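You operate a simulated robot arm through the tools that you are given. There is no shell and no other tool. Be economical: measure what you need, move in short steps, check, and stop when the job is done.

You are at the controls of a simulated robot arm. One attempt, no reset.

JOB
Put the curling iron away cold in the narrow tray.
Fine: switch off, wait till its band is grey, then dial to LOW, unplug it and lay it in; the black plug stays out on the vanity.

Only the result counts: the job must be done as asked and must still hold three seconds after the hand-in. Knocking over, shifting, dropping, spilling or breaking anything else fails it.

ROBOT AND FRAMES
A 6-joint arm with a two-finger parallel gripper, fixed in place. Base frame: the origin is at the foot of the arm, x ahead of it, y to its left, z up; the work surface is at about z = 0.66. Units: m, rad, N and s.
With the tool pointing down near the work surface it reaches from about 0.2 to 0.84 m from the base axis. Its first joint turns from -2.897 to 2.897 rad. Payload 3.91 kg.
The TCP is the grasp point between the finger pads, 0.03 m short of the fingertips. In the tool frame z runs along the fingers and y along their closing line. The gripper opens to 0.11 m. The fingers are 0.02 m wide and 0.01 m thick; the gripper's body (0.048 by 0.112 m) begins 0.055 m behind the TCP.
Orientation is that of the tool frame in the base frame, as [roll, pitch, yaw] about the fixed x, y, z axes, in that order (R = Rz(yaw) Ry(pitch) Rx(roll)). With the fingers straight down and closing along the base's y, the tool's x points along the base's -x, its y along +y and its z along -z.

CONTROLS
- The arm moves only by the tool step_arm. Its argument "series" is a list of rows, each a list of 7 numbers: the shift along the tool's x, y, z in m, then the turn, a rotation vector about the tool's x, y, z in rad, then the opening, from 0 (shut) to 1 (fully open). In form: [[x, y, z, ax, ay, az, hand], ...]. A call has 1 to 12 rows; each row is the pose to reach, as a shift and turn from the pose commanded when the call began, along the tool's axes at that moment. Each row takes 0.2 s and may step no farther than 0.05 m and 0.15 rad from the row before; otherwise, or with a gripper value out of range, the whole call is refused. Where a pose cannot be reached the arm comes as near as it can. A force on the tool above 70 N (or 10 N above the force at the start of the call, whichever is more), or a blocked arm, ends the call early, and 0.2 s more pass. Each finger travels about 0.108 m/s and halts on what it meets, pressing with about 42 N; the grip force reading is that of the motor and also rises with nothing between the fingers. The clock runs only during rows and for 0.2 s after the last one: add rows that repeat a pose to give the fingers time. It gives the time, the measured TCP pose, the force on the tool (base axes), the opening and the grip force at its end, in the units of the frame above (readings bear some noise), with the torque about the TCP (base axes, N m) and any sound that the robot's microphone picked up.
- Cameras (640 x 400 px; columns grow to the right, rows downward): "scene" is fixed at [0.2274, 0.4927, 1.3319]; the picture's right is [-0.49, -0.87, 0.00], its down [-0.57, 0.32, -0.76] and it looks along [0.66, -0.37, -0.65] (base axes); focal length 337 px, centre (320, 200). "wrist" rides on the gripper at [0.077, 0.007, -0.114] in the tool frame; the picture's right is [-0.09, 1.00, 0.00], its down [-0.80, -0.07, -0.59] and it looks along [-0.59, -0.05, 0.80] (tool axes); focal length 270 px, centre (320, 200). There is no depth. A picture from a camera that has moved, and an enlarged one, comes with that camera's place and axes in the base frame and with its lens. The place of the scene camera against the robot may be out by one fixed shift of up to 0.025 m in any direction.
- camera(camera): a new picture of that camera. No time passes.
- move_column(by): slides the trunk up (or, below 0, down) by that many m; the arm rides with it, the base frame stays. It gives what a move gives, with no picture.
- zoom(camera, box): a new picture of the part [left, top, right, bottom] of that camera's present view, enlarged. No time passes.
- close_job(): hands the job in; it is judged then, once.

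Go step by step. Nothing tells you positions but the pictures and the camera data: compare them with the known pose of the tool, close in by small moves and look again before you grip or let go. The budget is 120 turns and 76 pictures, counting those below and the enlarged ones. Unless the task says otherwise, let go and move clear before handing in, and close with one line.

The tools are called by a JSON object that holds its "name" and its "arguments". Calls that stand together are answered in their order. step_arm: Moves the arm, as the interface text tells. Its arguments: {"type":"object","properties":{"series":{"type":"array","items":{"type":"array","items":{"type":"number"}}}},"required":["series"]} The other tools are called the same way: move_column (by) slides the trunk up or down; camera (camera) takes a picture; zoom (camera, box) takes an enlarged picture of a part of a camera's view; close_job () hands the job in.

At the start:

```text
clock: 0.0
position: [0.5318, 0.2195, 1.0304]
tcp_rot: [3.141, 0.0, -3.141]
ft_force: [0.2, 0.1, 0.1]
wrist_torque: [0.0, 0.01, -0.02]
width: 0.11
grasp_force: 0.0
trunk travel left (down, up): [-0.375, 0.165]
```

scene: 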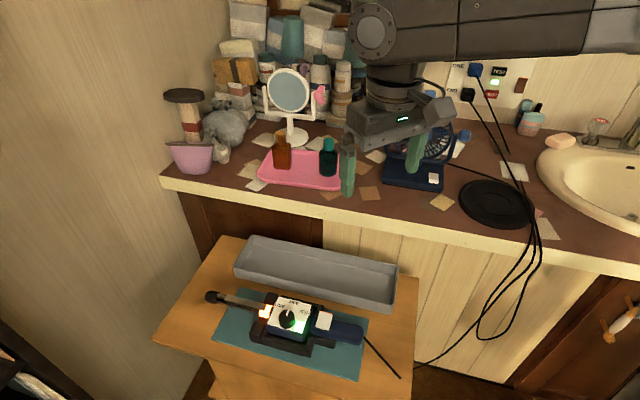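
wrist: 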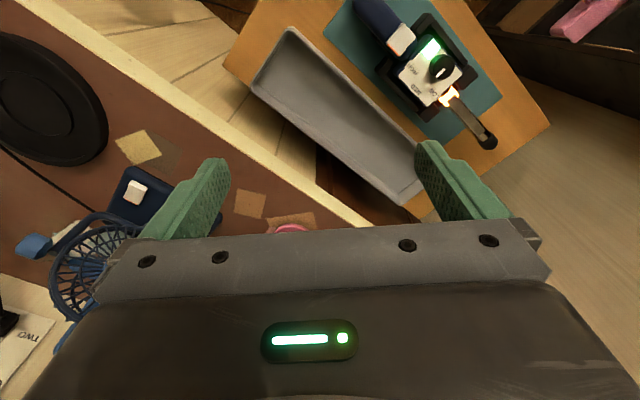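

I see the curling iron on a teal mat on a wooden stand, a grey narrow tray beside it, and plugs in a wall panel. I'll take enlarged views of the iron and the outlets.

{"name": "zoom", "arguments": {"camera": "scene", "box": [190, 230, 430, 380]}}

{"name": "zoom", "arguments": {"camera": "scene", "box": [430, 50, 590, 150]}}

{"name": "zoom", "arguments": {"camera": "wrist", "box": [320, 0, 560, 150]}}

```text
2.67 times, centred on (310, 305) of scene
camera zoom: at [0.2274, 0.4927, 1.3319], right [-0.49, -0.87, 0.0], down [-0.57, 0.32, -0.76], along [0.66, -0.37, -0.65], focal length 899 px, centre (347, -80)
```

zoom: 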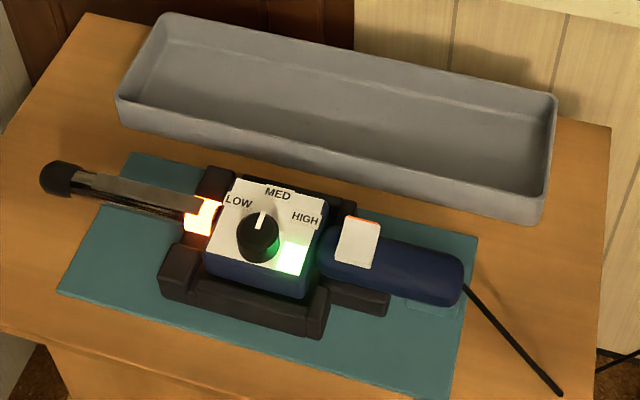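

```text
4.00 times, centred on (510, 100) of scene
camera zoom: at [0.2274, 0.4927, 1.3319], right [-0.49, -0.87, 0.0], down [-0.57, 0.32, -0.76], along [0.66, -0.37, -0.65], focal length 1348 px, centre (-440, 600)
```

zoom: 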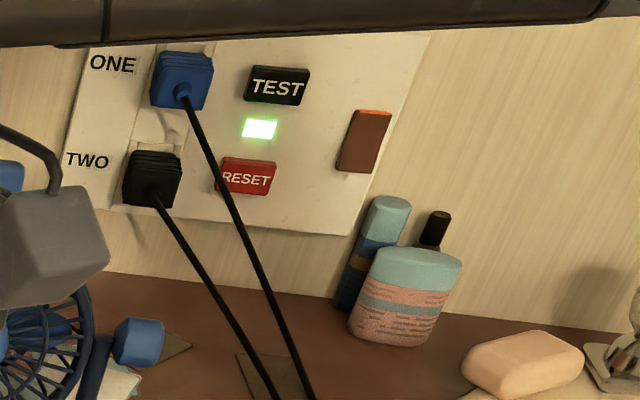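

```text
2.67 times, centred on (440, 75) of wrist
camera zoom: at [0.4531, 0.2272, 1.1459], right [0.09, 1.0, 0.0], down [0.8, -0.07, 0.59], along [0.59, -0.05, -0.8], focal length 721 px, centre (0, 533)
```

zoom: 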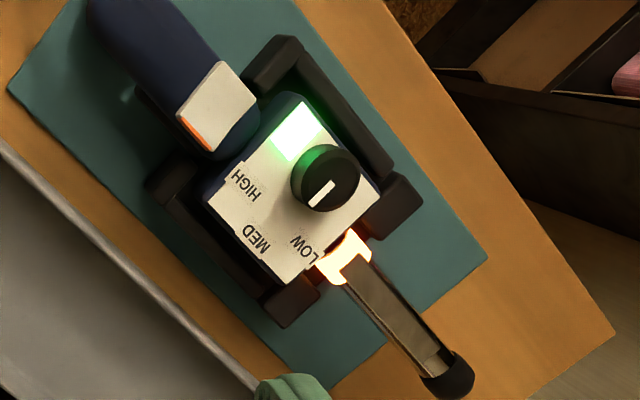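

The layout is turned about 45° from the base, and the iron's knob is near (0.54, 0.38, 0.78). I'll move above it, turn 45°, and look closer.

{"name": "step_arm", "arguments": {"series": [[0, 0.026, 0.008, 0, 0, -0.131, 1], [0, 0.052, 0.016, 0, 0, -0.262, 1], [0, 0.078, 0.025, 0, 0, -0.393, 1], [0, 0.105, 0.033, 0, 0, -0.524, 1], [0, 0.131, 0.041, 0, 0, -0.655, 1], [0, 0.158, 0.05, 0, 0, -0.785, 1], [0, 0.158, 0.05, 0, 0, -0.785, 1]]}}

{"name": "camera", "arguments": {"camera": "wrist"}}

{"name": "camera", "arguments": {"camera": "scene"}}

```text
clock: 1.6
position: [0.5326, 0.3795, 0.9835]
tcp_rot: [3.141, 0.0, -2.354]
ft_force: [-0.3, -0.1, -0.6]
wrist_torque: [-0.02, 0.01, -0.01]
width: 0.1101
grasp_force: 0.1
trunk travel left (down, up): [-0.375, 0.165]
```

```text
70 pictures are left
camera wrist: at [0.4717, 0.33, 1.0988], right [-0.64, 0.77, 0.0], down [0.62, 0.52, 0.59], along [0.46, 0.38, -0.8], focal length 270 px, centre (320, 200)
```

wrist: 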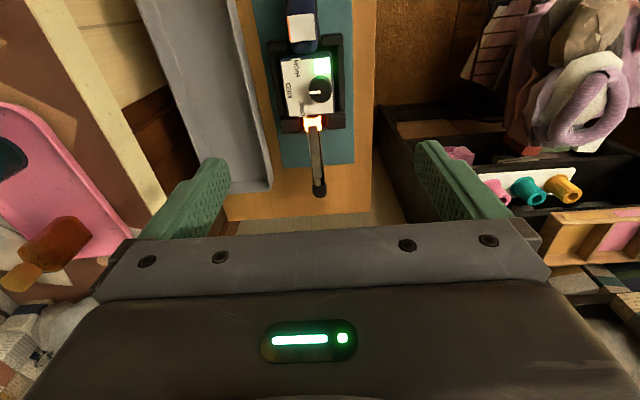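

```text
69 pictures are left
```

scene: 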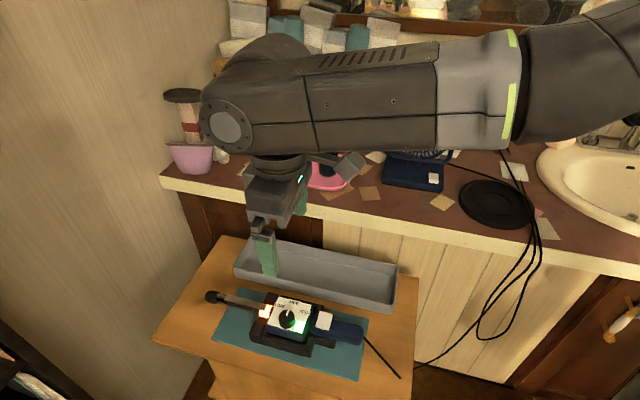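

The knob is near (0.542, 0.385, 0.75), and the iron's axis is at 45°. I'll go lower and back along the handle for a close view.

{"name": "step_arm", "arguments": {"series": [[0.02, 0, 0.035, 0, 0, 0, 1], [0.04, 0, 0.07, 0, 0, 0, 1], [0.05, 0, 0.1, 0, 0, 0, 1], [0.05, 0, 0.1, 0, 0, 0, 1]]}}

{"name": "zoom", "arguments": {"camera": "wrist", "box": [180, 0, 500, 200]}}

```text
clock: 2.6
position: [0.4958, 0.341, 0.8816]
tcp_rot: [3.141, 0.0, -2.357]
ft_force: [0.0, -0.4, 0.8]
wrist_torque: [-0.01, 0.02, -0.01]
width: 0.11
grasp_force: 0.1
trunk travel left (down, up): [-0.375, 0.165]
```

```text
2.00 times, centred on (340, 100) of wrist
camera zoom: at [0.4354, 0.2905, 0.9979], right [-0.64, 0.77, 0.0], down [0.62, 0.52, 0.59], along [0.46, 0.38, -0.8], focal length 541 px, centre (280, 400)
```

zoom: 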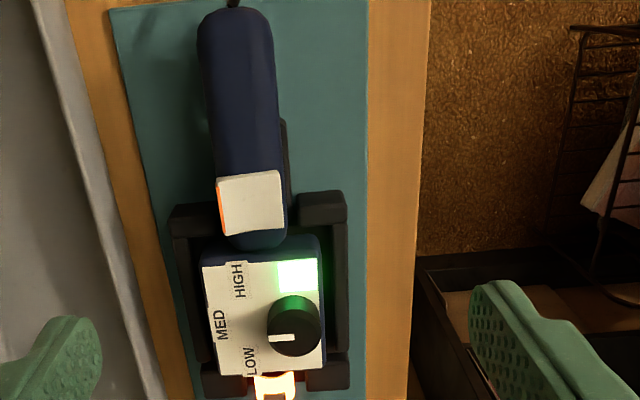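

I can see the rocker on the handle with an orange stripe on the tray side, and the knob pointing at MED. I'll enlarge the rocker to see which side is raised.

{"name": "zoom", "arguments": {"camera": "wrist", "box": [270, 70, 350, 120]}}

{"name": "zoom", "arguments": {"camera": "scene", "box": [285, 295, 365, 345]}}

```text
8.00 times, centred on (310, 95) of wrist
camera zoom: at [0.4354, 0.2905, 0.9979], right [-0.64, 0.77, 0.0], down [0.62, 0.52, 0.59], along [0.46, 0.38, -0.8], focal length 2162 px, centre (400, 1040)
```

zoom: 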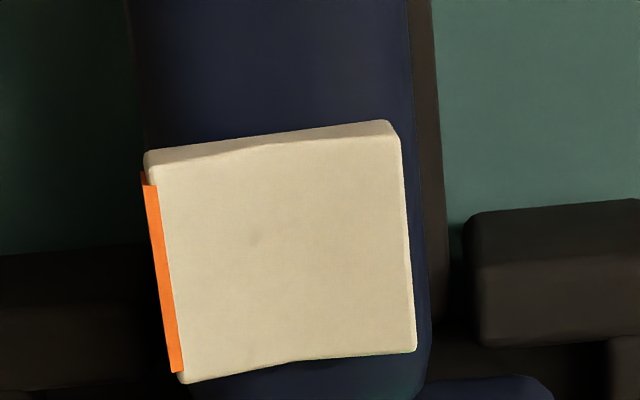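

```text
8.00 times, centred on (325, 320) of scene
camera zoom: at [0.2274, 0.4927, 1.3319], right [-0.49, -0.87, 0.0], down [-0.57, 0.32, -0.76], along [0.66, -0.37, -0.65], focal length 2697 px, centre (280, -760)
```

zoom: 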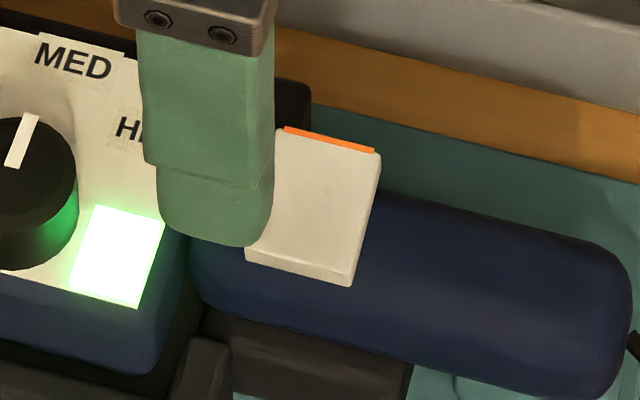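

The tray side looks pressed in, so the outer side should be the OFF side. I'll shut the fingers and come down to just above its outer half.

{"name": "step_arm", "arguments": {"series": [[0.004, -0.004, 0, 0, 0, 0, 0], [0.004, -0.004, 0, 0, 0, 0, 0], [0.004, -0.004, 0, 0, 0, 0, 0], [0.004, -0.004, 0.04, 0, 0, 0, 0], [0.004, -0.004, 0.08, 0, 0, 0, 0], [0.004, -0.004, 0.08, 0, 0, 0, 0]]}}

{"name": "camera", "arguments": {"camera": "wrist"}}

{"name": "zoom", "arguments": {"camera": "scene", "box": [245, 275, 405, 375]}}

```text
clock: 4.0
position: [0.4946, 0.3401, 0.7965]
tcp_rot: [-3.141, -0.001, -2.355]
ft_force: [-0.7, 0.2, -0.7]
wrist_torque: [-0.01, 0.0, 0.02]
width: 0.0
grasp_force: 37.7
trunk travel left (down, up): [-0.375, 0.165]
```

```text
65 pictures are left
camera wrist: at [0.4348, 0.2901, 0.9148], right [-0.64, 0.77, 0.0], down [0.62, 0.52, 0.59], along [0.46, 0.38, -0.8], focal length 270 px, centre (320, 200)
```

wrist: 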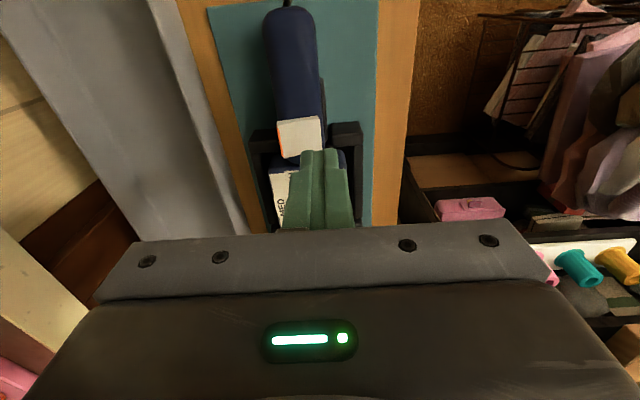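

```text
4.00 times, centred on (325, 325) of scene
camera zoom: at [0.2274, 0.4927, 1.3319], right [-0.49, -0.87, 0.0], down [-0.57, 0.32, -0.76], along [0.66, -0.37, -0.65], focal length 1348 px, centre (300, -300)
```

zoom: 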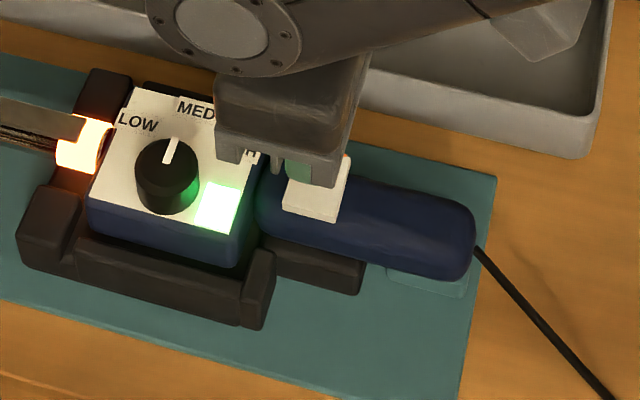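

The tip is just in front of the rocker. I'll shift 4 mm and press down on its outer half.

{"name": "step_arm", "arguments": {"series": [[0.004, -0.004, 0.005, 0, 0, 0, 0], [0.004, -0.004, 0.012, 0, 0, 0, 0], [0.004, -0.004, 0.018, 0, 0, 0, 0], [0.004, -0.004, 0.022, 0, 0, 0, 0]]}}

{"name": "zoom", "arguments": {"camera": "scene", "box": [245, 275, 405, 375]}}

```text
clock: 5.0
position: [0.4965, 0.3322, 0.776]
tcp_rot: [3.141, 0.001, -2.356]
ft_force: [0.3, 0.4, 0.3]
wrist_torque: [0.04, 0.02, 0.04]
width: 0.0
grasp_force: 37.2
trunk travel left (down, up): [-0.375, 0.165]
```

```text
4.00 times, centred on (325, 325) of scene
camera zoom: at [0.2274, 0.4927, 1.3319], right [-0.49, -0.87, 0.0], down [-0.57, 0.32, -0.76], along [0.66, -0.37, -0.65], focal length 1348 px, centre (300, -300)
```

zoom: 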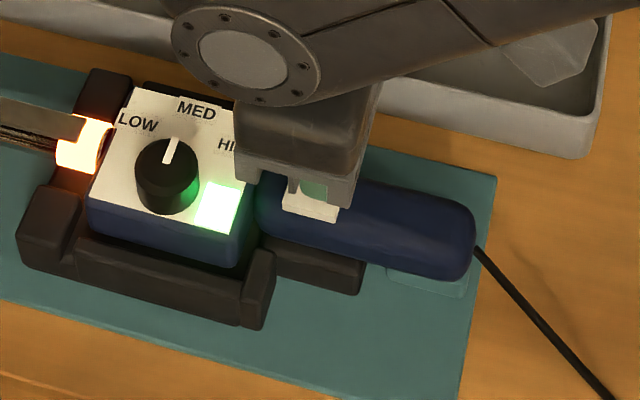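

There's no contact yet, so I'll continue down in small steps.

{"name": "step_arm", "arguments": {"series": [[0, 0, 0.004, 0, 0, 0, 0], [0, 0, 0.008, 0, 0, 0, 0], [0, 0, 0.012, 0, 0, 0, 0]]}}

```text
clock: 5.8
position: [0.4957, 0.3308, 0.765]
tcp_rot: [-3.141, 0.001, -2.356]
ft_force: [0.5, -0.2, -0.4]
wrist_torque: [0.02, -0.03, 0.01]
width: 0.0
grasp_force: 37.5
trunk travel left (down, up): [-0.375, 0.165]
```

{"name": "camera", "arguments": {"camera": "wrist"}}

{"name": "zoom", "arguments": {"camera": "scene", "box": [285, 295, 365, 345]}}

```text
62 pictures are left
camera wrist: at [0.4351, 0.2821, 0.8814], right [-0.64, 0.77, 0.0], down [0.62, 0.52, 0.59], along [0.46, 0.38, -0.8], focal length 270 px, centre (320, 200)
```

wrist: 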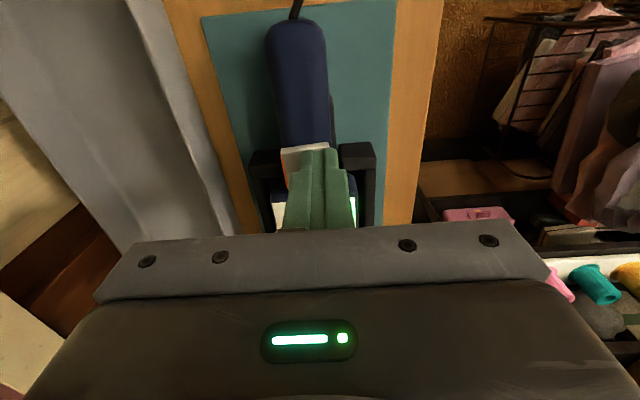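

```text
8.00 times, centred on (325, 320) of scene
camera zoom: at [0.2274, 0.4927, 1.3319], right [-0.49, -0.87, 0.0], down [-0.57, 0.32, -0.76], along [0.66, -0.37, -0.65], focal length 2697 px, centre (280, -760)
```

zoom: 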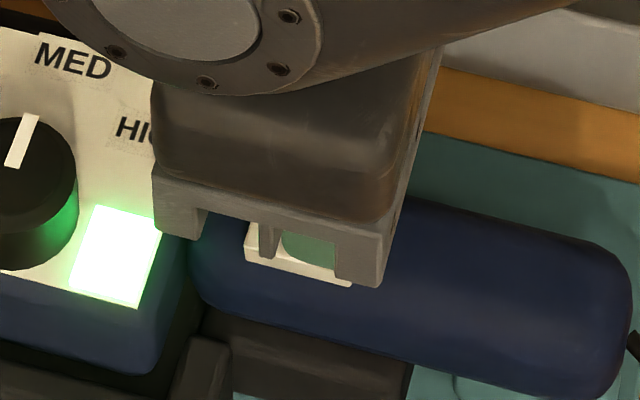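

The tip is right over the outer half and nearly touching. I'll keep pressing down.

{"name": "step_arm", "arguments": {"series": [[0.002, 0, 0.003, 0, 0, 0, 0], [0.002, 0, 0.006, 0, 0, 0, 0], [0.002, 0, 0.009, 0, 0, 0, 0]]}}

```text
clock: 6.6
position: [0.4928, 0.3308, 0.7617]
tcp_rot: [-3.141, 0.012, -2.356]
ft_force: [1.7, -1.8, 46.0]
wrist_torque: [-0.3, -0.46, 0.02]
width: 0.0002
grasp_force: 37.6
trunk travel left (down, up): [-0.375, 0.165]
```

{"name": "zoom", "arguments": {"camera": "scene", "box": [245, 275, 405, 375]}}

```text
4.00 times, centred on (325, 325) of scene
camera zoom: at [0.2274, 0.4927, 1.3319], right [-0.49, -0.87, 0.0], down [-0.57, 0.32, -0.76], along [0.66, -0.37, -0.65], focal length 1348 px, centre (300, -300)
```

zoom: 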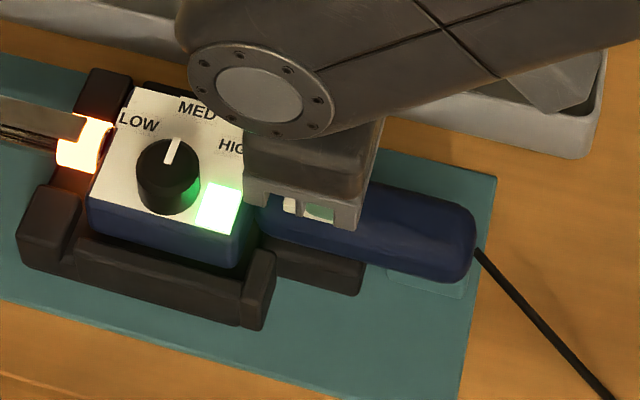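

Pressing the outer half did nothing and the light is still green. I'll lift, move to the tray-side half with the orange stripe, and press there.

{"name": "step_arm", "arguments": {"series": [[0, 0, -0.02, 0, 0, 0, 0], [0, -0.02, -0.02, 0, 0, 0, 0], [0, -0.02, -0.012, 0, 0, 0, 0], [0, -0.02, -0.006, 0, 0, 0, 0], [0, -0.02, -0.003, 0, 0, 0, 0], [0, -0.02, 0, 0, 0, 0, 0]]}}

{"name": "zoom", "arguments": {"camera": "scene", "box": [245, 275, 405, 375]}}

```text
clock: 8.0
position: [0.5073, 0.315, 0.7608]
tcp_rot: [-3.14, 0.008, -2.356]
ft_force: [1.1, -5.8, 47.6]
wrist_torque: [0.22, 0.18, 0.0]
width: 0.0
grasp_force: 37.8
trunk travel left (down, up): [-0.375, 0.165]
```

```text
4.00 times, centred on (325, 325) of scene
camera zoom: at [0.2274, 0.4927, 1.3319], right [-0.49, -0.87, 0.0], down [-0.57, 0.32, -0.76], along [0.66, -0.37, -0.65], focal length 1348 px, centre (300, -300)
```

zoom: 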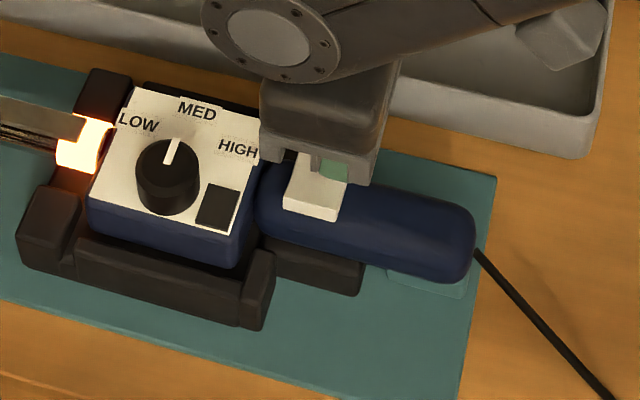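

The light went out, so the iron is off. I'll lift clear, open the hand and wait while the band cools, looking at the cords meanwhile.

{"name": "step_arm", "arguments": {"series": [[0, 0, -0.03, 0, 0, 0, 0], [0, 0.01, -0.06, 0, 0, 0, 0.5], [0.02, 0.01, -0.1, 0, 0, 0, 0.5], [0.04, 0.01, -0.12, 0, 0, 0, 0.5], [0.04, 0.01, -0.12, 0, 0, 0, 0.5], [0.04, 0.01, -0.12, 0, 0, 0, 0.5], [0.04, 0.01, -0.12, 0, 0, 0, 0.5]]}}

{"name": "zoom", "arguments": {"camera": "wrist", "box": [200, 0, 440, 150]}}

{"name": "zoom", "arguments": {"camera": "scene", "box": [380, 110, 640, 390]}}

```text
clock: 9.6
position: [0.4733, 0.2938, 0.8735]
tcp_rot: [-3.141, 0.0, -2.357]
ft_force: [-0.4, 0.0, 0.1]
wrist_torque: [-0.04, 0.01, 0.03]
width: 0.0552
grasp_force: 0.2
trunk travel left (down, up): [-0.375, 0.165]
```

```text
2.67 times, centred on (320, 75) of wrist
camera zoom: at [0.4126, 0.2453, 0.9915], right [-0.64, 0.77, 0.0], down [0.62, 0.52, 0.59], along [0.46, 0.38, -0.8], focal length 721 px, centre (320, 533)
```

zoom: 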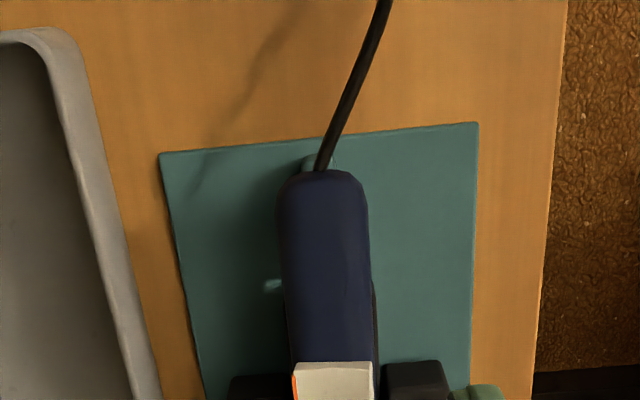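

```text
1.43 times, centred on (510, 250) of scene
camera zoom: at [0.2274, 0.4927, 1.3319], right [-0.49, -0.87, 0.0], down [-0.57, 0.32, -0.76], along [0.66, -0.37, -0.65], focal length 482 px, centre (49, 129)
```

zoom: 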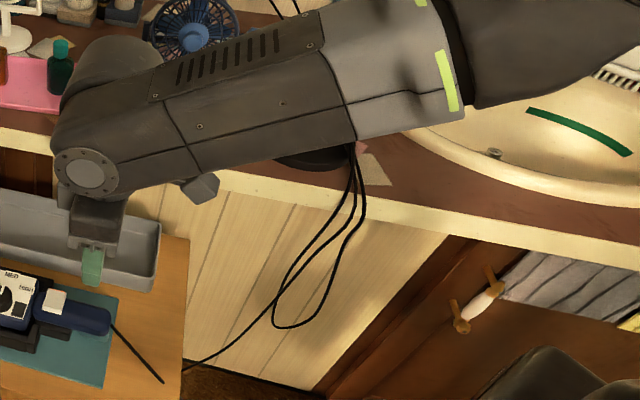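

The plug labelled TWO is black, and I'll check later that its cord belongs to the iron. While the iron cools I'll position above the knob for a look.

{"name": "step_arm", "arguments": {"series": [[-0.04, 0.0065, 0, 0, 0, 0, 0.5], [-0.08, 0.013, 0.01, 0, 0, 0, 0.5], [-0.115, 0.0195, 0.02, 0, 0, 0, 0.5], [-0.115, 0.0195, 0.027, 0, 0, 0, 0.5], [-0.115, 0.0195, 0.027, 0, 0, 0, 0.5], [-0.115, 0.0195, 0.027, 0, 0, 0, 0.5]]}}

{"name": "zoom", "arguments": {"camera": "wrist", "box": [200, 50, 440, 200]}}

{"name": "zoom", "arguments": {"camera": "scene", "box": [195, 265, 355, 365]}}

```text
clock: 11.0
position: [0.5393, 0.3887, 0.851]
tcp_rot: [3.141, 0.0, -2.356]
ft_force: [0.2, 0.3, 0.0]
wrist_torque: [-0.02, -0.01, -0.03]
width: 0.0549
grasp_force: 0.1
trunk travel left (down, up): [-0.375, 0.165]
```

```text
2.67 times, centred on (320, 125) of wrist
camera zoom: at [0.479, 0.3394, 0.9669], right [-0.64, 0.77, 0.0], down [0.62, 0.52, 0.59], along [0.46, 0.38, -0.8], focal length 721 px, centre (320, 400)
```

zoom: 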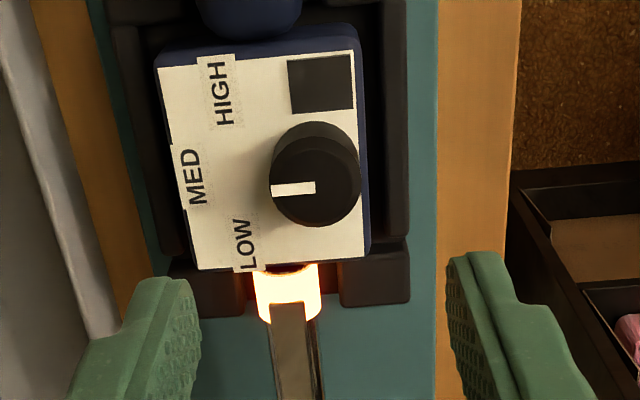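

```text
4.00 times, centred on (275, 315) of scene
camera zoom: at [0.2274, 0.4927, 1.3319], right [-0.49, -0.87, 0.0], down [-0.57, 0.32, -0.76], along [0.66, -0.37, -0.65], focal length 1348 px, centre (500, -260)
```

zoom: 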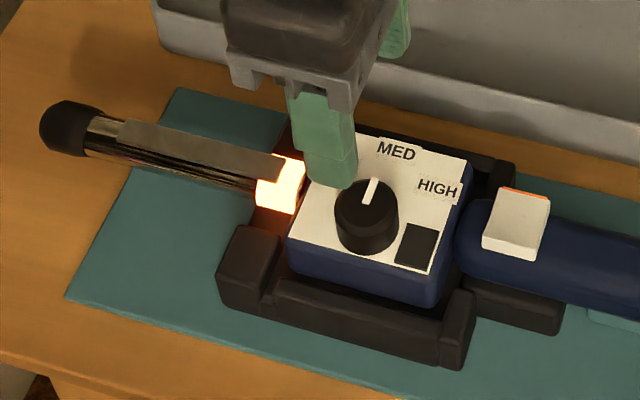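

The band still glows brightly, so I'll wait here.

{"name": "step_arm", "arguments": {"series": [[0, 0, 0, 0, 0, 0, 0.5], [0, 0, 0, 0, 0, 0, 0.5], [0, 0, 0, 0, 0, 0, 0.5], [0, 0, 0, 0, 0, 0, 0.5], [0, 0, 0, 0, 0, 0, 0.5], [0, 0, 0, 0, 0, 0, 0.5], [0, 0, 0, 0, 0, 0, 0.5], [0, 0, 0, 0, 0, 0, 0.5], [0, 0, 0, 0, 0, 0, 0.5], [0, 0, 0, 0, 0, 0, 0.5], [0, 0, 0, 0, 0, 0, 0.5], [0, 0, 0, 0, 0, 0, 0.5]]}}

{"name": "step_arm", "arguments": {"series": [[0, 0, 0, 0, 0, 0, 0.5], [0, 0, 0, 0, 0, 0, 0.5], [0, 0, 0, 0, 0, 0, 0.5], [0, 0, 0, 0, 0, 0, 0.5], [0, 0, 0, 0, 0, 0, 0.5], [0, 0, 0, 0, 0, 0, 0.5], [0, 0, 0, 0, 0, 0, 0.5], [0, 0, 0, 0, 0, 0, 0.5], [0, 0, 0, 0, 0, 0, 0.5], [0, 0, 0, 0, 0, 0, 0.5], [0, 0, 0, 0, 0, 0, 0.5], [0, 0, 0, 0, 0, 0, 0.5]]}}

{"name": "step_arm", "arguments": {"series": [[0, 0, 0, 0, 0, 0, 0.5], [0, 0, 0, 0, 0, 0, 0.5], [0, 0, 0, 0, 0, 0, 0.5], [0, 0, 0, 0, 0, 0, 0.5], [0, 0, 0, 0, 0, 0, 0.5], [0, 0, 0, 0, 0, 0, 0.5], [0, 0, 0, 0, 0, 0, 0.5], [0, 0, 0, 0, 0, 0, 0.5], [0, 0, 0, 0, 0, 0, 0.5], [0, 0, 0, 0, 0, 0, 0.5], [0, 0, 0, 0, 0, 0, 0.5], [0, 0, 0, 0, 0, 0, 0.5]]}}

{"name": "zoom", "arguments": {"camera": "wrist", "box": [200, 50, 440, 200]}}

```text
clock: 13.6
position: [0.5402, 0.3888, 0.85]
tcp_rot: [3.14, -0.001, -2.353]
ft_force: [0.4, -1.0, -1.4]
wrist_torque: [0.01, -0.04, 0.02]
width: 0.055
grasp_force: 0.0
trunk travel left (down, up): [-0.375, 0.165]
```

```text
clock: 16.2
position: [0.5397, 0.3891, 0.8502]
tcp_rot: [3.141, 0.001, -2.357]
ft_force: [0.3, 0.4, -0.2]
wrist_torque: [-0.02, 0.01, -0.01]
width: 0.0548
grasp_force: 0.2
trunk travel left (down, up): [-0.375, 0.165]
```

```text
clock: 18.8
position: [0.5397, 0.3894, 0.8502]
tcp_rot: [3.142, 0.001, -2.356]
ft_force: [1.1, 0.3, 0.4]
wrist_torque: [0.03, 0.02, 0.02]
width: 0.0551
grasp_force: 0.0
trunk travel left (down, up): [-0.375, 0.165]
```

```text
2.67 times, centred on (320, 125) of wrist
camera zoom: at [0.4789, 0.3393, 0.9669], right [-0.64, 0.77, 0.0], down [0.62, 0.52, 0.59], along [0.46, 0.38, -0.8], focal length 721 px, centre (320, 400)
```

zoom: 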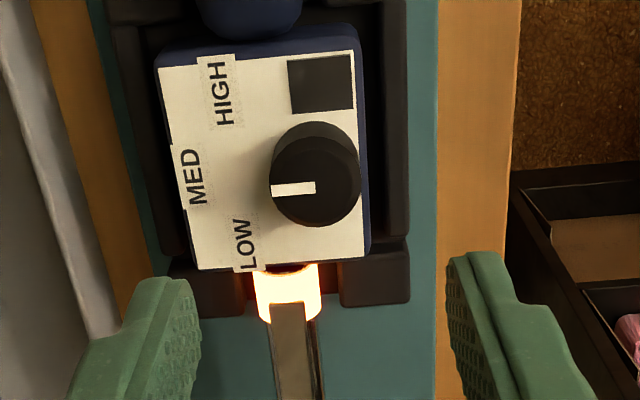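

The band is still bright, so I'll keep waiting.

{"name": "step_arm", "arguments": {"series": [[0, 0, 0, 0, 0, 0, 0.5], [0, 0, 0, 0, 0, 0, 0.5], [0, 0, 0, 0, 0, 0, 0.5], [0, 0, 0, 0, 0, 0, 0.5], [0, 0, 0, 0, 0, 0, 0.5], [0, 0, 0, 0, 0, 0, 0.5], [0, 0, 0, 0, 0, 0, 0.5], [0, 0, 0, 0, 0, 0, 0.5], [0, 0, 0, 0, 0, 0, 0.5], [0, 0, 0, 0, 0, 0, 0.5], [0, 0, 0, 0, 0, 0, 0.5], [0, 0, 0, 0, 0, 0, 0.5]]}}

{"name": "step_arm", "arguments": {"series": [[0, 0, 0, 0, 0, 0, 0.5], [0, 0, 0, 0, 0, 0, 0.5], [0, 0, 0, 0, 0, 0, 0.5], [0, 0, 0, 0, 0, 0, 0.5], [0, 0, 0, 0, 0, 0, 0.5], [0, 0, 0, 0, 0, 0, 0.5], [0, 0, 0, 0, 0, 0, 0.5], [0, 0, 0, 0, 0, 0, 0.5], [0, 0, 0, 0, 0, 0, 0.5], [0, 0, 0, 0, 0, 0, 0.5], [0, 0, 0, 0, 0, 0, 0.5], [0, 0, 0, 0, 0, 0, 0.5]]}}

{"name": "step_arm", "arguments": {"series": [[0, 0, 0, 0, 0, 0, 0.5], [0, 0, 0, 0, 0, 0, 0.5], [0, 0, 0, 0, 0, 0, 0.5], [0, 0, 0, 0, 0, 0, 0.5], [0, 0, 0, 0, 0, 0, 0.5], [0, 0, 0, 0, 0, 0, 0.5], [0, 0, 0, 0, 0, 0, 0.5], [0, 0, 0, 0, 0, 0, 0.5], [0, 0, 0, 0, 0, 0, 0.5], [0, 0, 0, 0, 0, 0, 0.5], [0, 0, 0, 0, 0, 0, 0.5], [0, 0, 0, 0, 0, 0, 0.5]]}}

{"name": "step_arm", "arguments": {"series": [[0, 0, 0, 0, 0, 0, 0.5], [0, 0, 0, 0, 0, 0, 0.5], [0, 0, 0, 0, 0, 0, 0.5], [0, 0, 0, 0, 0, 0, 0.5], [0, 0, 0, 0, 0, 0, 0.5], [0, 0, 0, 0, 0, 0, 0.5], [0, 0, 0, 0, 0, 0, 0.5], [0, 0, 0, 0, 0, 0, 0.5], [0, 0, 0, 0, 0, 0, 0.5], [0, 0, 0, 0, 0, 0, 0.5], [0, 0, 0, 0, 0, 0, 0.5], [0, 0, 0, 0, 0, 0, 0.5]]}}

{"name": "zoom", "arguments": {"camera": "wrist", "box": [200, 50, 440, 200]}}

```text
clock: 21.4
position: [0.54, 0.3888, 0.8516]
tcp_rot: [3.14, 0.0, -2.357]
ft_force: [0.5, -0.6, -0.6]
wrist_torque: [0.04, 0.01, 0.02]
width: 0.0548
grasp_force: 0.1
trunk travel left (down, up): [-0.375, 0.165]
```

```text
clock: 24.0
position: [0.5401, 0.389, 0.8502]
tcp_rot: [3.141, 0.0, -2.355]
ft_force: [0.6, 0.1, 0.3]
wrist_torque: [0.02, 0.0, 0.0]
width: 0.055
grasp_force: 0.1
trunk travel left (down, up): [-0.375, 0.165]
```

```text
clock: 26.6
position: [0.5391, 0.3886, 0.8505]
tcp_rot: [-3.14, 0.001, -2.357]
ft_force: [-0.3, 0.7, -0.2]
wrist_torque: [0.0, -0.01, 0.03]
width: 0.055
grasp_force: 0.0
trunk travel left (down, up): [-0.375, 0.165]
```

```text
clock: 29.2
position: [0.5403, 0.3881, 0.8499]
tcp_rot: [3.14, -0.001, -2.356]
ft_force: [-0.1, 0.1, 0.4]
wrist_torque: [0.01, -0.02, 0.02]
width: 0.0548
grasp_force: 0.0
trunk travel left (down, up): [-0.375, 0.165]
```

```text
2.67 times, centred on (320, 125) of wrist
camera zoom: at [0.4789, 0.3393, 0.9669], right [-0.64, 0.77, 0.0], down [0.62, 0.52, 0.59], along [0.46, 0.38, -0.8], focal length 721 px, centre (320, 400)
```

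zoom: 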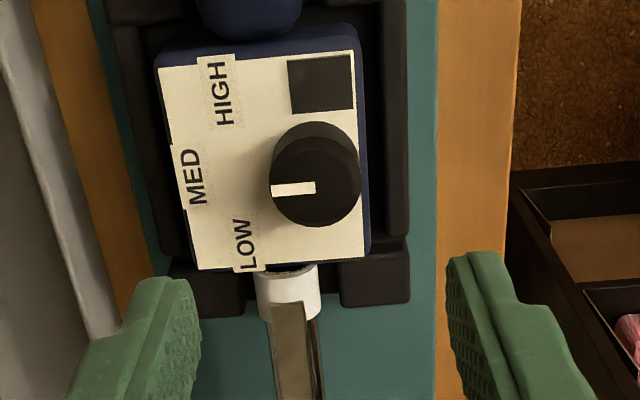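

The band is no longer glowing. I'll confirm its grey in the scene view while lowering the open fingers around the knob.

{"name": "step_arm", "arguments": {"series": [[-0.003, -0.002, 0.03, 0, 0, 0, 0.5], [-0.003, -0.002, 0.06, 0, 0, 0, 0.5], [-0.003, -0.002, 0.08, 0, 0, 0, 0.5], [-0.003, -0.002, 0.09, 0, 0, 0, 0.5]]}}

{"name": "camera", "arguments": {"camera": "wrist"}}

{"name": "zoom", "arguments": {"camera": "scene", "box": [195, 265, 355, 365]}}

```text
clock: 30.2
position: [0.5453, 0.3888, 0.7574]
tcp_rot: [-3.142, 0.0, -2.357]
ft_force: [-0.4, 0.3, -0.9]
wrist_torque: [0.0, -0.03, 0.01]
width: 0.0548
grasp_force: 0.0
trunk travel left (down, up): [-0.375, 0.165]
```

```text
52 pictures are left
camera wrist: at [0.4854, 0.3406, 0.8742], right [-0.64, 0.77, 0.0], down [0.62, 0.52, 0.59], along [0.46, 0.38, -0.8], focal length 270 px, centre (320, 200)
```

wrist: 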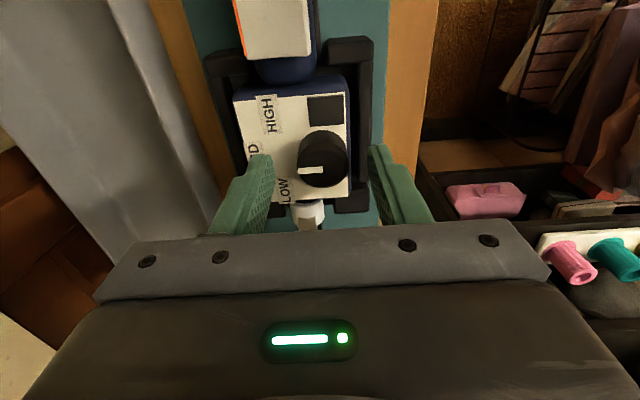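

```text
4.00 times, centred on (275, 315) of scene
camera zoom: at [0.2274, 0.4927, 1.3319], right [-0.49, -0.87, 0.0], down [-0.57, 0.32, -0.76], along [0.66, -0.37, -0.65], focal length 1348 px, centre (500, -260)
```

zoom: 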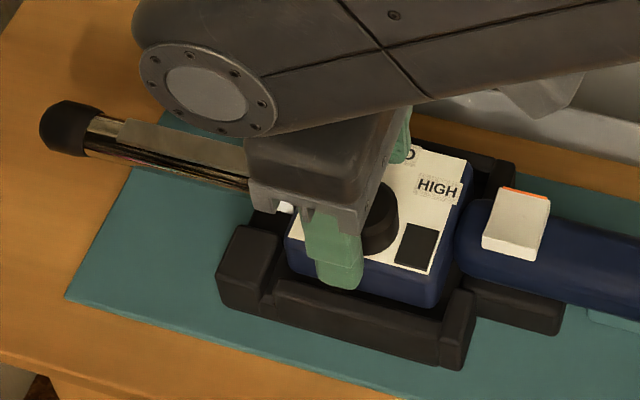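

The band is off and grey, and the knob is centred between the fingers. I'll lower a little more and grip it.

{"name": "step_arm", "arguments": {"series": [[0, 0.002, 0.006, 0, 0, 0, 0.5], [0, 0.002, 0.011, 0, 0, 0, 0.5], [0, 0.002, 0.011, 0, 0, 0, 0.35], [0, 0.002, 0.011, 0, 0, 0, 0.2], [0, 0.002, 0.011, 0, 0, 0, 0.2]]}}

```text
clock: 31.4
position: [0.5441, 0.3911, 0.7494]
tcp_rot: [-3.141, 0.003, -2.357]
ft_force: [3.4, -0.7, 6.9]
wrist_torque: [0.01, -0.13, -0.02]
width: 0.0286
grasp_force: 42.5
trunk travel left (down, up): [-0.375, 0.165]
```

The knob is gripped at 28.6 mm. Now I'll turn it counter-clockwise, seen from above, toward LOW.

{"name": "step_arm", "arguments": {"series": [[0, 0, 0, 0, 0, -0.13, 0.2], [0, 0, 0, 0, 0, -0.26, 0.2], [0, 0, 0, 0, 0, -0.39, 0.2], [0, 0, 0, 0, 0, -0.52, 0.2], [0, 0, 0, 0, 0, -0.62, 0.2], [0, 0, 0, 0, 0, -0.7, 0.2], [0, 0, 0, 0, 0, -0.7, 0.2]]}}

{"name": "camera", "arguments": {"camera": "wrist"}}

{"name": "zoom", "arguments": {"camera": "scene", "box": [195, 265, 355, 365]}}

```text
clock: 33.0
position: [0.5435, 0.392, 0.7477]
tcp_rot: [3.14, 0.001, -1.655]
ft_force: [4.1, -0.5, 5.5]
wrist_torque: [0.28, -0.32, 0.07]
width: 0.0286
grasp_force: 42.0
trunk travel left (down, up): [-0.375, 0.165]
```

```text
50 pictures are left
camera wrist: at [0.5288, 0.3158, 0.8654], right [-0.99, 0.17, 0.0], down [0.14, 0.79, 0.59], along [0.1, 0.59, -0.8], focal length 270 px, centre (320, 200)
```

wrist: 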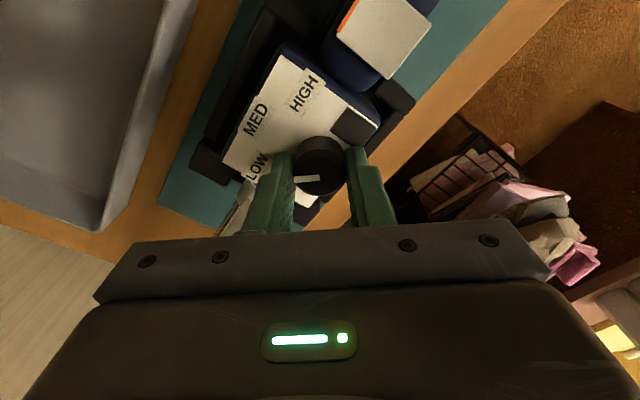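

```text
4.00 times, centred on (275, 315) of scene
camera zoom: at [0.2274, 0.4927, 1.3319], right [-0.49, -0.87, 0.0], down [-0.57, 0.32, -0.76], along [0.66, -0.37, -0.65], focal length 1348 px, centre (500, -260)
```

zoom: 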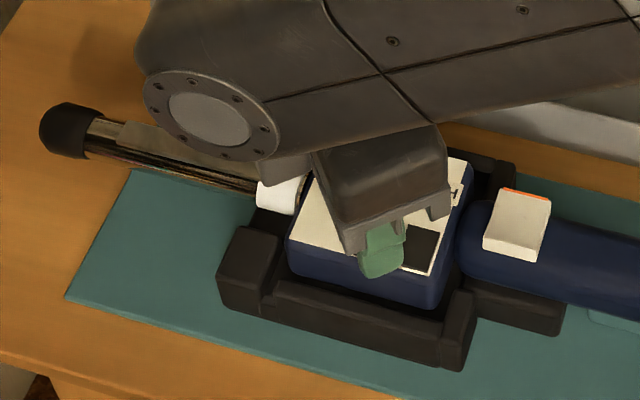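

The pointer now lines up with LOW. I'll release, lift, and check.

{"name": "step_arm", "arguments": {"series": [[0, 0, 0, 0, 0, 0, 0.5], [0, 0, 0, 0, 0, 0, 0.5], [0, 0, -0.03, 0, 0, 0.14, 0.5], [0, 0, -0.06, 0, 0, 0.28, 0.5], [0, 0, -0.1, 0, 0, 0.42, 0.5], [0, 0, -0.1, 0, 0, 0.56, 0.5], [0, 0, -0.1, 0, 0, 0.7, 0.5]]}}

{"name": "zoom", "arguments": {"camera": "wrist", "box": [200, 50, 440, 200]}}

```text
clock: 34.6
position: [0.5443, 0.394, 0.8476]
tcp_rot: [3.14, 0.001, -2.36]
ft_force: [0.0, 0.2, 0.1]
wrist_torque: [0.06, 0.0, 0.0]
width: 0.055
grasp_force: 0.1
trunk travel left (down, up): [-0.375, 0.165]
```

```text
2.67 times, centred on (320, 125) of wrist
camera zoom: at [0.483, 0.3443, 0.9646], right [-0.64, 0.77, 0.0], down [0.62, 0.51, 0.59], along [0.46, 0.38, -0.8], focal length 721 px, centre (320, 400)
```

zoom: 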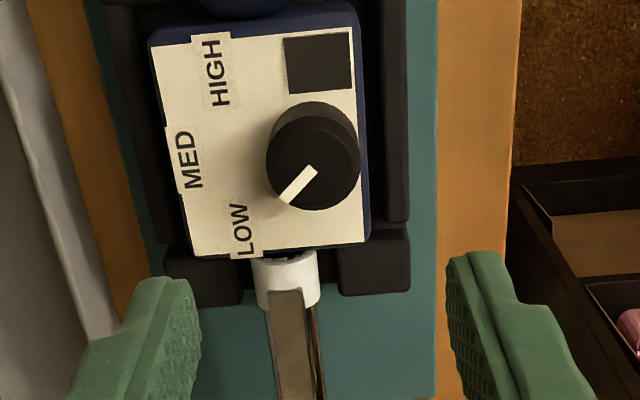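

The knob now reads LOW. Next I'll rise clear of everything and swing toward the wall outlets, tilting the tool partway toward the wall to look.

{"name": "step_arm", "arguments": {"series": [[0, 0, -0.05, 0, 0, 0, 0.5], [0, 0, -0.1, 0, 0, 0, 0.5], [0, 0, -0.15, 0, 0, 0, 0.5], [0, 0, -0.2, 0, 0, 0, 0.5], [0, 0, -0.25, 0, 0, 0, 0.5], [0, 0, -0.28, 0, 0, 0, 0.5]]}}

{"name": "step_arm", "arguments": {"series": [[0.028, -0.03, 0, 0.07, 0, 0, 0.5], [0.056, -0.06, 0, 0.14, 0, 0, 0.5], [0.084, -0.09, 0, 0.21, 0, 0, 0.5], [0.112, -0.12, 0, 0.28, 0, 0, 0.5], [0.14, -0.15, 0, 0.35, 0, 0, 0.5], [0.168, -0.18, 0, 0.42, 0, 0, 0.5], [0.196, -0.21, 0, 0.49, 0, 0, 0.5], [0.224, -0.24, 0, 0.56, 0, 0, 0.5], [0.252, -0.27, 0, 0.63, 0, 0, 0.5], [0.28, -0.3, 0, 0.7, 0, 0, 0.5], [0.28, -0.3, 0, 0.785, 0, 0, 0.5], [0.28, -0.3, 0, 0.785, 0, 0, 0.5]]}}

{"name": "camera", "arguments": {"camera": "wrist"}}

{"name": "camera", "arguments": {"camera": "scene"}}

```text
clock: 36.0
position: [0.5436, 0.3874, 1.1336]
tcp_rot: [3.141, 0.0, -2.355]
ft_force: [-1.0, 0.5, 0.3]
wrist_torque: [-0.01, -0.02, -0.04]
width: 0.0551
grasp_force: 0.0
trunk travel left (down, up): [-0.375, 0.165]
```

```text
clock: 38.6
position: [0.5593, -0.0169, 1.1279]
tcp_rot: [-2.357, 0.0, -2.355]
ft_force: [-0.8, 0.5, 0.4]
wrist_torque: [-0.01, -0.01, 0.01]
width: 0.0551
grasp_force: 0.0
trunk travel left (down, up): [-0.375, 0.165]
```

```text
47 pictures are left
camera wrist: at [0.4415, -0.0101, 1.2059], right [-0.44, 0.56, -0.7], down [0.3, 0.83, 0.47], along [0.85, -0.01, -0.53], focal length 270 px, centre (320, 200)
```

wrist: 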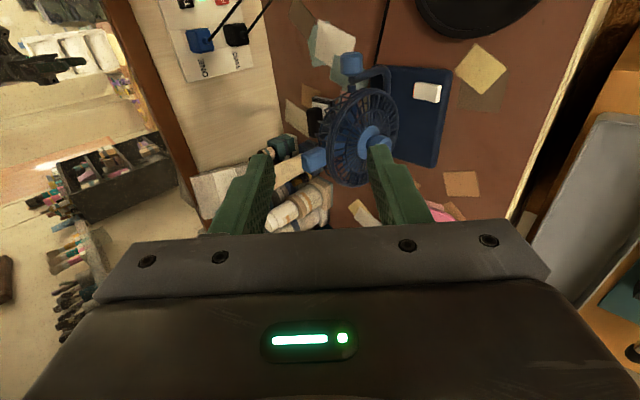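

```text
46 pictures are left
```

scene: 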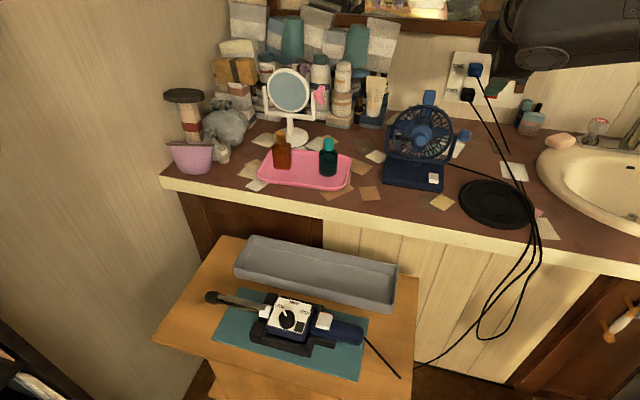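

The arm is clear of the outlets and the band looks grey. I'll enlarge the scene around the plugs and cords.

{"name": "zoom", "arguments": {"camera": "scene", "box": [430, 50, 590, 150]}}

{"name": "zoom", "arguments": {"camera": "scene", "box": [420, 140, 580, 240]}}

{"name": "zoom", "arguments": {"camera": "wrist", "box": [160, 0, 320, 100]}}

```text
4.00 times, centred on (510, 100) of scene
camera zoom: at [0.2274, 0.4927, 1.3319], right [-0.49, -0.87, 0.0], down [-0.57, 0.32, -0.76], along [0.66, -0.37, -0.65], focal length 1348 px, centre (-440, 600)
```

zoom: 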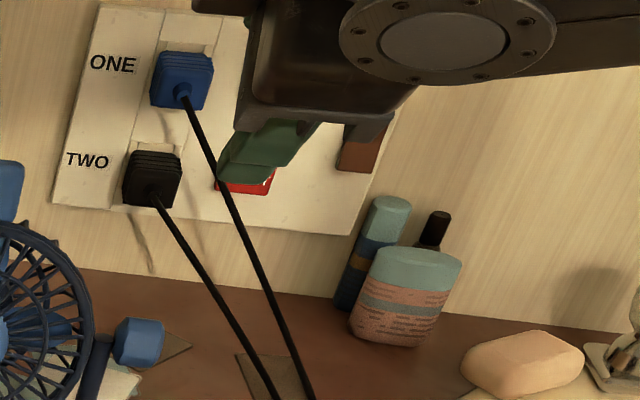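

```text
4.00 times, centred on (500, 190) of scene
camera zoom: at [0.2274, 0.4927, 1.3319], right [-0.49, -0.87, 0.0], down [-0.57, 0.32, -0.76], along [0.66, -0.37, -0.65], focal length 1348 px, centre (-400, 240)
```

zoom: 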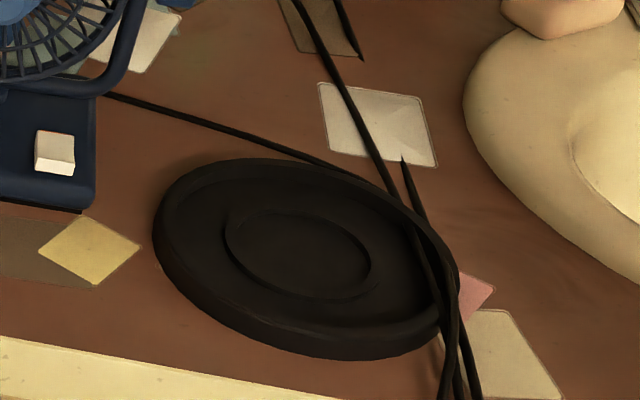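

```text
4.00 times, centred on (240, 50) of wrist
camera zoom: at [0.4415, -0.0101, 1.2059], right [-0.44, 0.56, -0.7], down [0.3, 0.83, 0.47], along [0.85, -0.01, -0.53], focal length 1081 px, centre (640, 800)
```

zoom: 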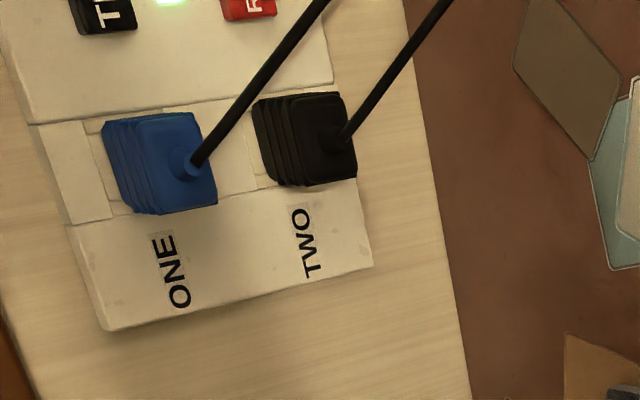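

{"name": "zoom", "arguments": {"camera": "scene", "box": [490, 180, 570, 260]}}

{"name": "zoom", "arguments": {"camera": "scene", "box": [400, 230, 560, 390]}}

```text
5.00 times, centred on (530, 220) of scene
camera zoom: at [0.2274, 0.4927, 1.3319], right [-0.49, -0.87, 0.0], down [-0.57, 0.32, -0.76], along [0.66, -0.37, -0.65], focal length 1685 px, centre (-730, 100)
```

zoom: 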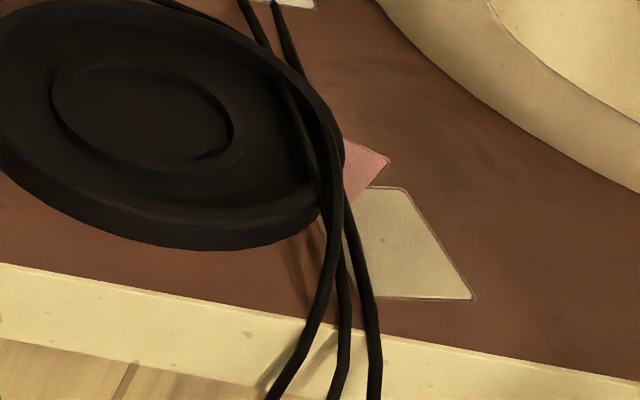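

```text
2.50 times, centred on (480, 310) of scene
camera zoom: at [0.2274, 0.4927, 1.3319], right [-0.49, -0.87, 0.0], down [-0.57, 0.32, -0.76], along [0.66, -0.37, -0.65], focal length 843 px, centre (-80, -75)
```

zoom: 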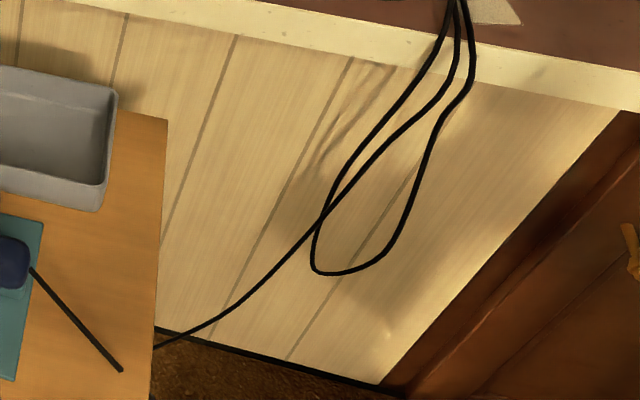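

Tracing the cords: the outermost one loops back up as the fan's and belongs to the blue plug, while the black plug's cord runs down to the iron. I'll raise slightly and bring the tool horizontal, facing the wall.

{"name": "step_arm", "arguments": {"series": [[0, -0.018, -0.018, 0.13, 0, 0, 0.5], [0, -0.035, -0.035, 0.26, 0, 0, 0.5], [0, -0.035, -0.035, 0.39, 0, 0, 0.5], [0, -0.035, -0.035, 0.52, 0, 0, 0.6], [0, -0.035, -0.035, 0.65, 0, 0, 0.7], [0, -0.035, -0.035, 0.785, 0, 0, 0.7], [0, -0.035, -0.035, 0.785, 0, 0, 0.7]]}}

{"name": "step_arm", "arguments": {"series": [[0, 0, 0, 0, 0, -0.14, 0.7], [0, 0, 0, 0, 0, -0.28, 0.7], [0, 0, 0, 0, 0, -0.42, 0.7], [0, 0, 0, 0, 0, -0.56, 0.7], [0, 0, 0, 0, 0, -0.7, 0.7], [0, 0, 0, 0, 0, -0.84, 0.7], [0, 0, 0, 0, 0, -0.98, 0.7], [0, 0, 0, 0, 0, -1.12, 0.7], [0, 0, 0, 0, 0, -1.26, 0.7], [0, 0, 0, 0, 0, -1.4, 0.7], [0, 0, 0, 0, 0, -1.5, 0.7], [0, 0, 0, 0, 0, -1.571, 0.7]]}}

{"name": "camera", "arguments": {"camera": "wrist"}}

{"name": "camera", "arguments": {"camera": "scene"}}

```text
clock: 40.2
position: [0.5564, -0.0182, 1.1781]
tcp_rot: [-1.571, -0.001, -2.355]
ft_force: [-0.9, 0.0, -0.1]
wrist_torque: [-0.04, 0.01, -0.01]
width: 0.077
grasp_force: 0.1
trunk travel left (down, up): [-0.375, 0.165]
```

```text
clock: 42.8
position: [0.5584, -0.0189, 1.1792]
tcp_rot: [1.945, -1.569, 0.411]
ft_force: [-1.3, 0.4, -0.4]
wrist_torque: [0.03, 0.0, 0.0]
width: 0.077
grasp_force: 0.1
trunk travel left (down, up): [-0.375, 0.165]
```

```text
40 pictures are left
camera wrist: at [0.4701, 0.0582, 1.2578], right [-0.7, -0.7, -0.09], down [-0.37, 0.47, -0.8], along [0.6, -0.53, -0.59], focal length 270 px, centre (320, 200)
```

wrist: 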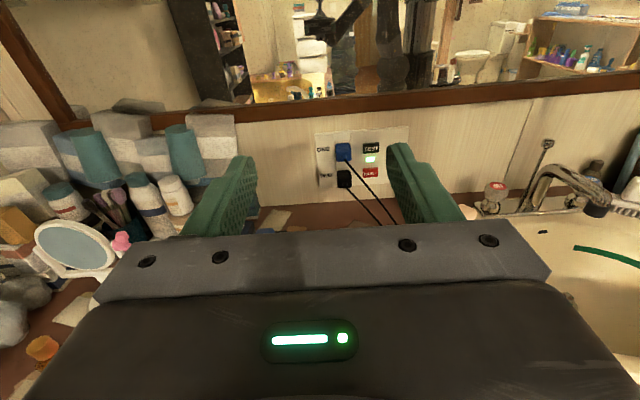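

```text
39 pictures are left
```

scene: 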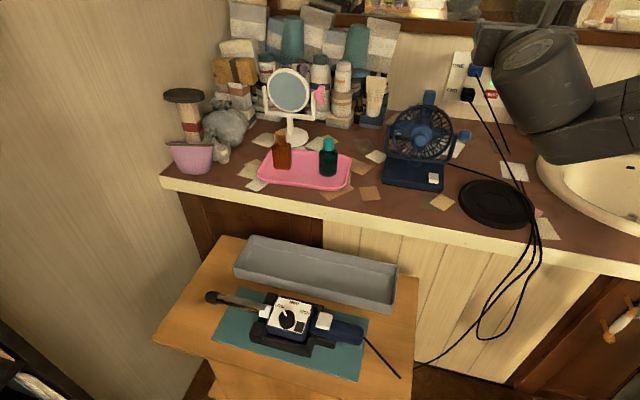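

The view is upright now, with the black plug below the blue one. I'll advance toward the wall and come down gradually, keeping to the right of the fan.

{"name": "step_arm", "arguments": {"series": [[0, 0.015, 0.04, 0, 0, 0, 0.7], [0, 0.03, 0.08, 0, 0, 0, 0.7], [-0.02, 0.04, 0.12, 0, 0, 0, 0.7], [-0.05, 0.04, 0.15, 0, 0, 0, 0.7], [-0.09, 0.04, 0.17, 0, 0, 0, 0.7], [-0.13, 0.04, 0.18, 0, 0, 0, 0.7], [-0.13, 0.04, 0.18, 0, 0, 0, 0.7]]}}

{"name": "camera", "arguments": {"camera": "wrist"}}

{"name": "camera", "arguments": {"camera": "scene"}}

```text
clock: 44.4
position: [0.6606, -0.1747, 1.0473]
tcp_rot: [2.837, -1.57, -0.481]
ft_force: [0.4, -0.3, 0.3]
wrist_torque: [0.0, -0.03, -0.01]
width: 0.0767
grasp_force: 0.0
trunk travel left (down, up): [-0.375, 0.165]
```

```text
38 pictures are left
camera wrist: at [0.5734, -0.0975, 1.1269], right [-0.7, -0.7, -0.09], down [-0.37, 0.47, -0.8], along [0.61, -0.53, -0.59], focal length 270 px, centre (320, 200)
```

wrist: 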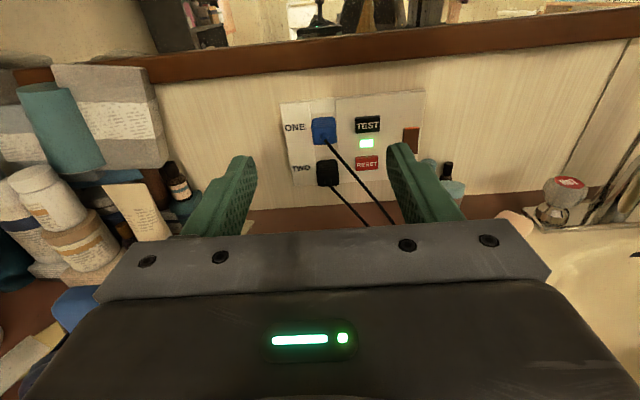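

```text
37 pictures are left
```

scene: 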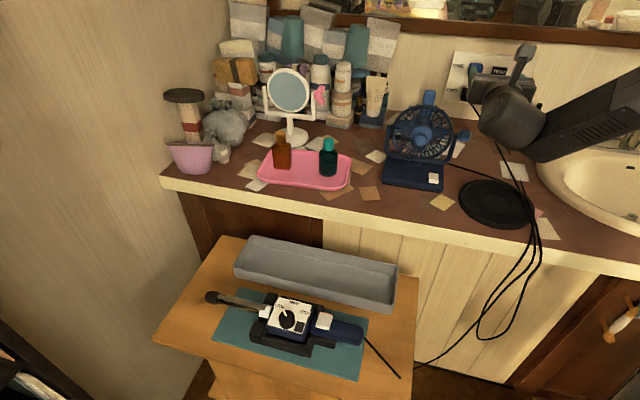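

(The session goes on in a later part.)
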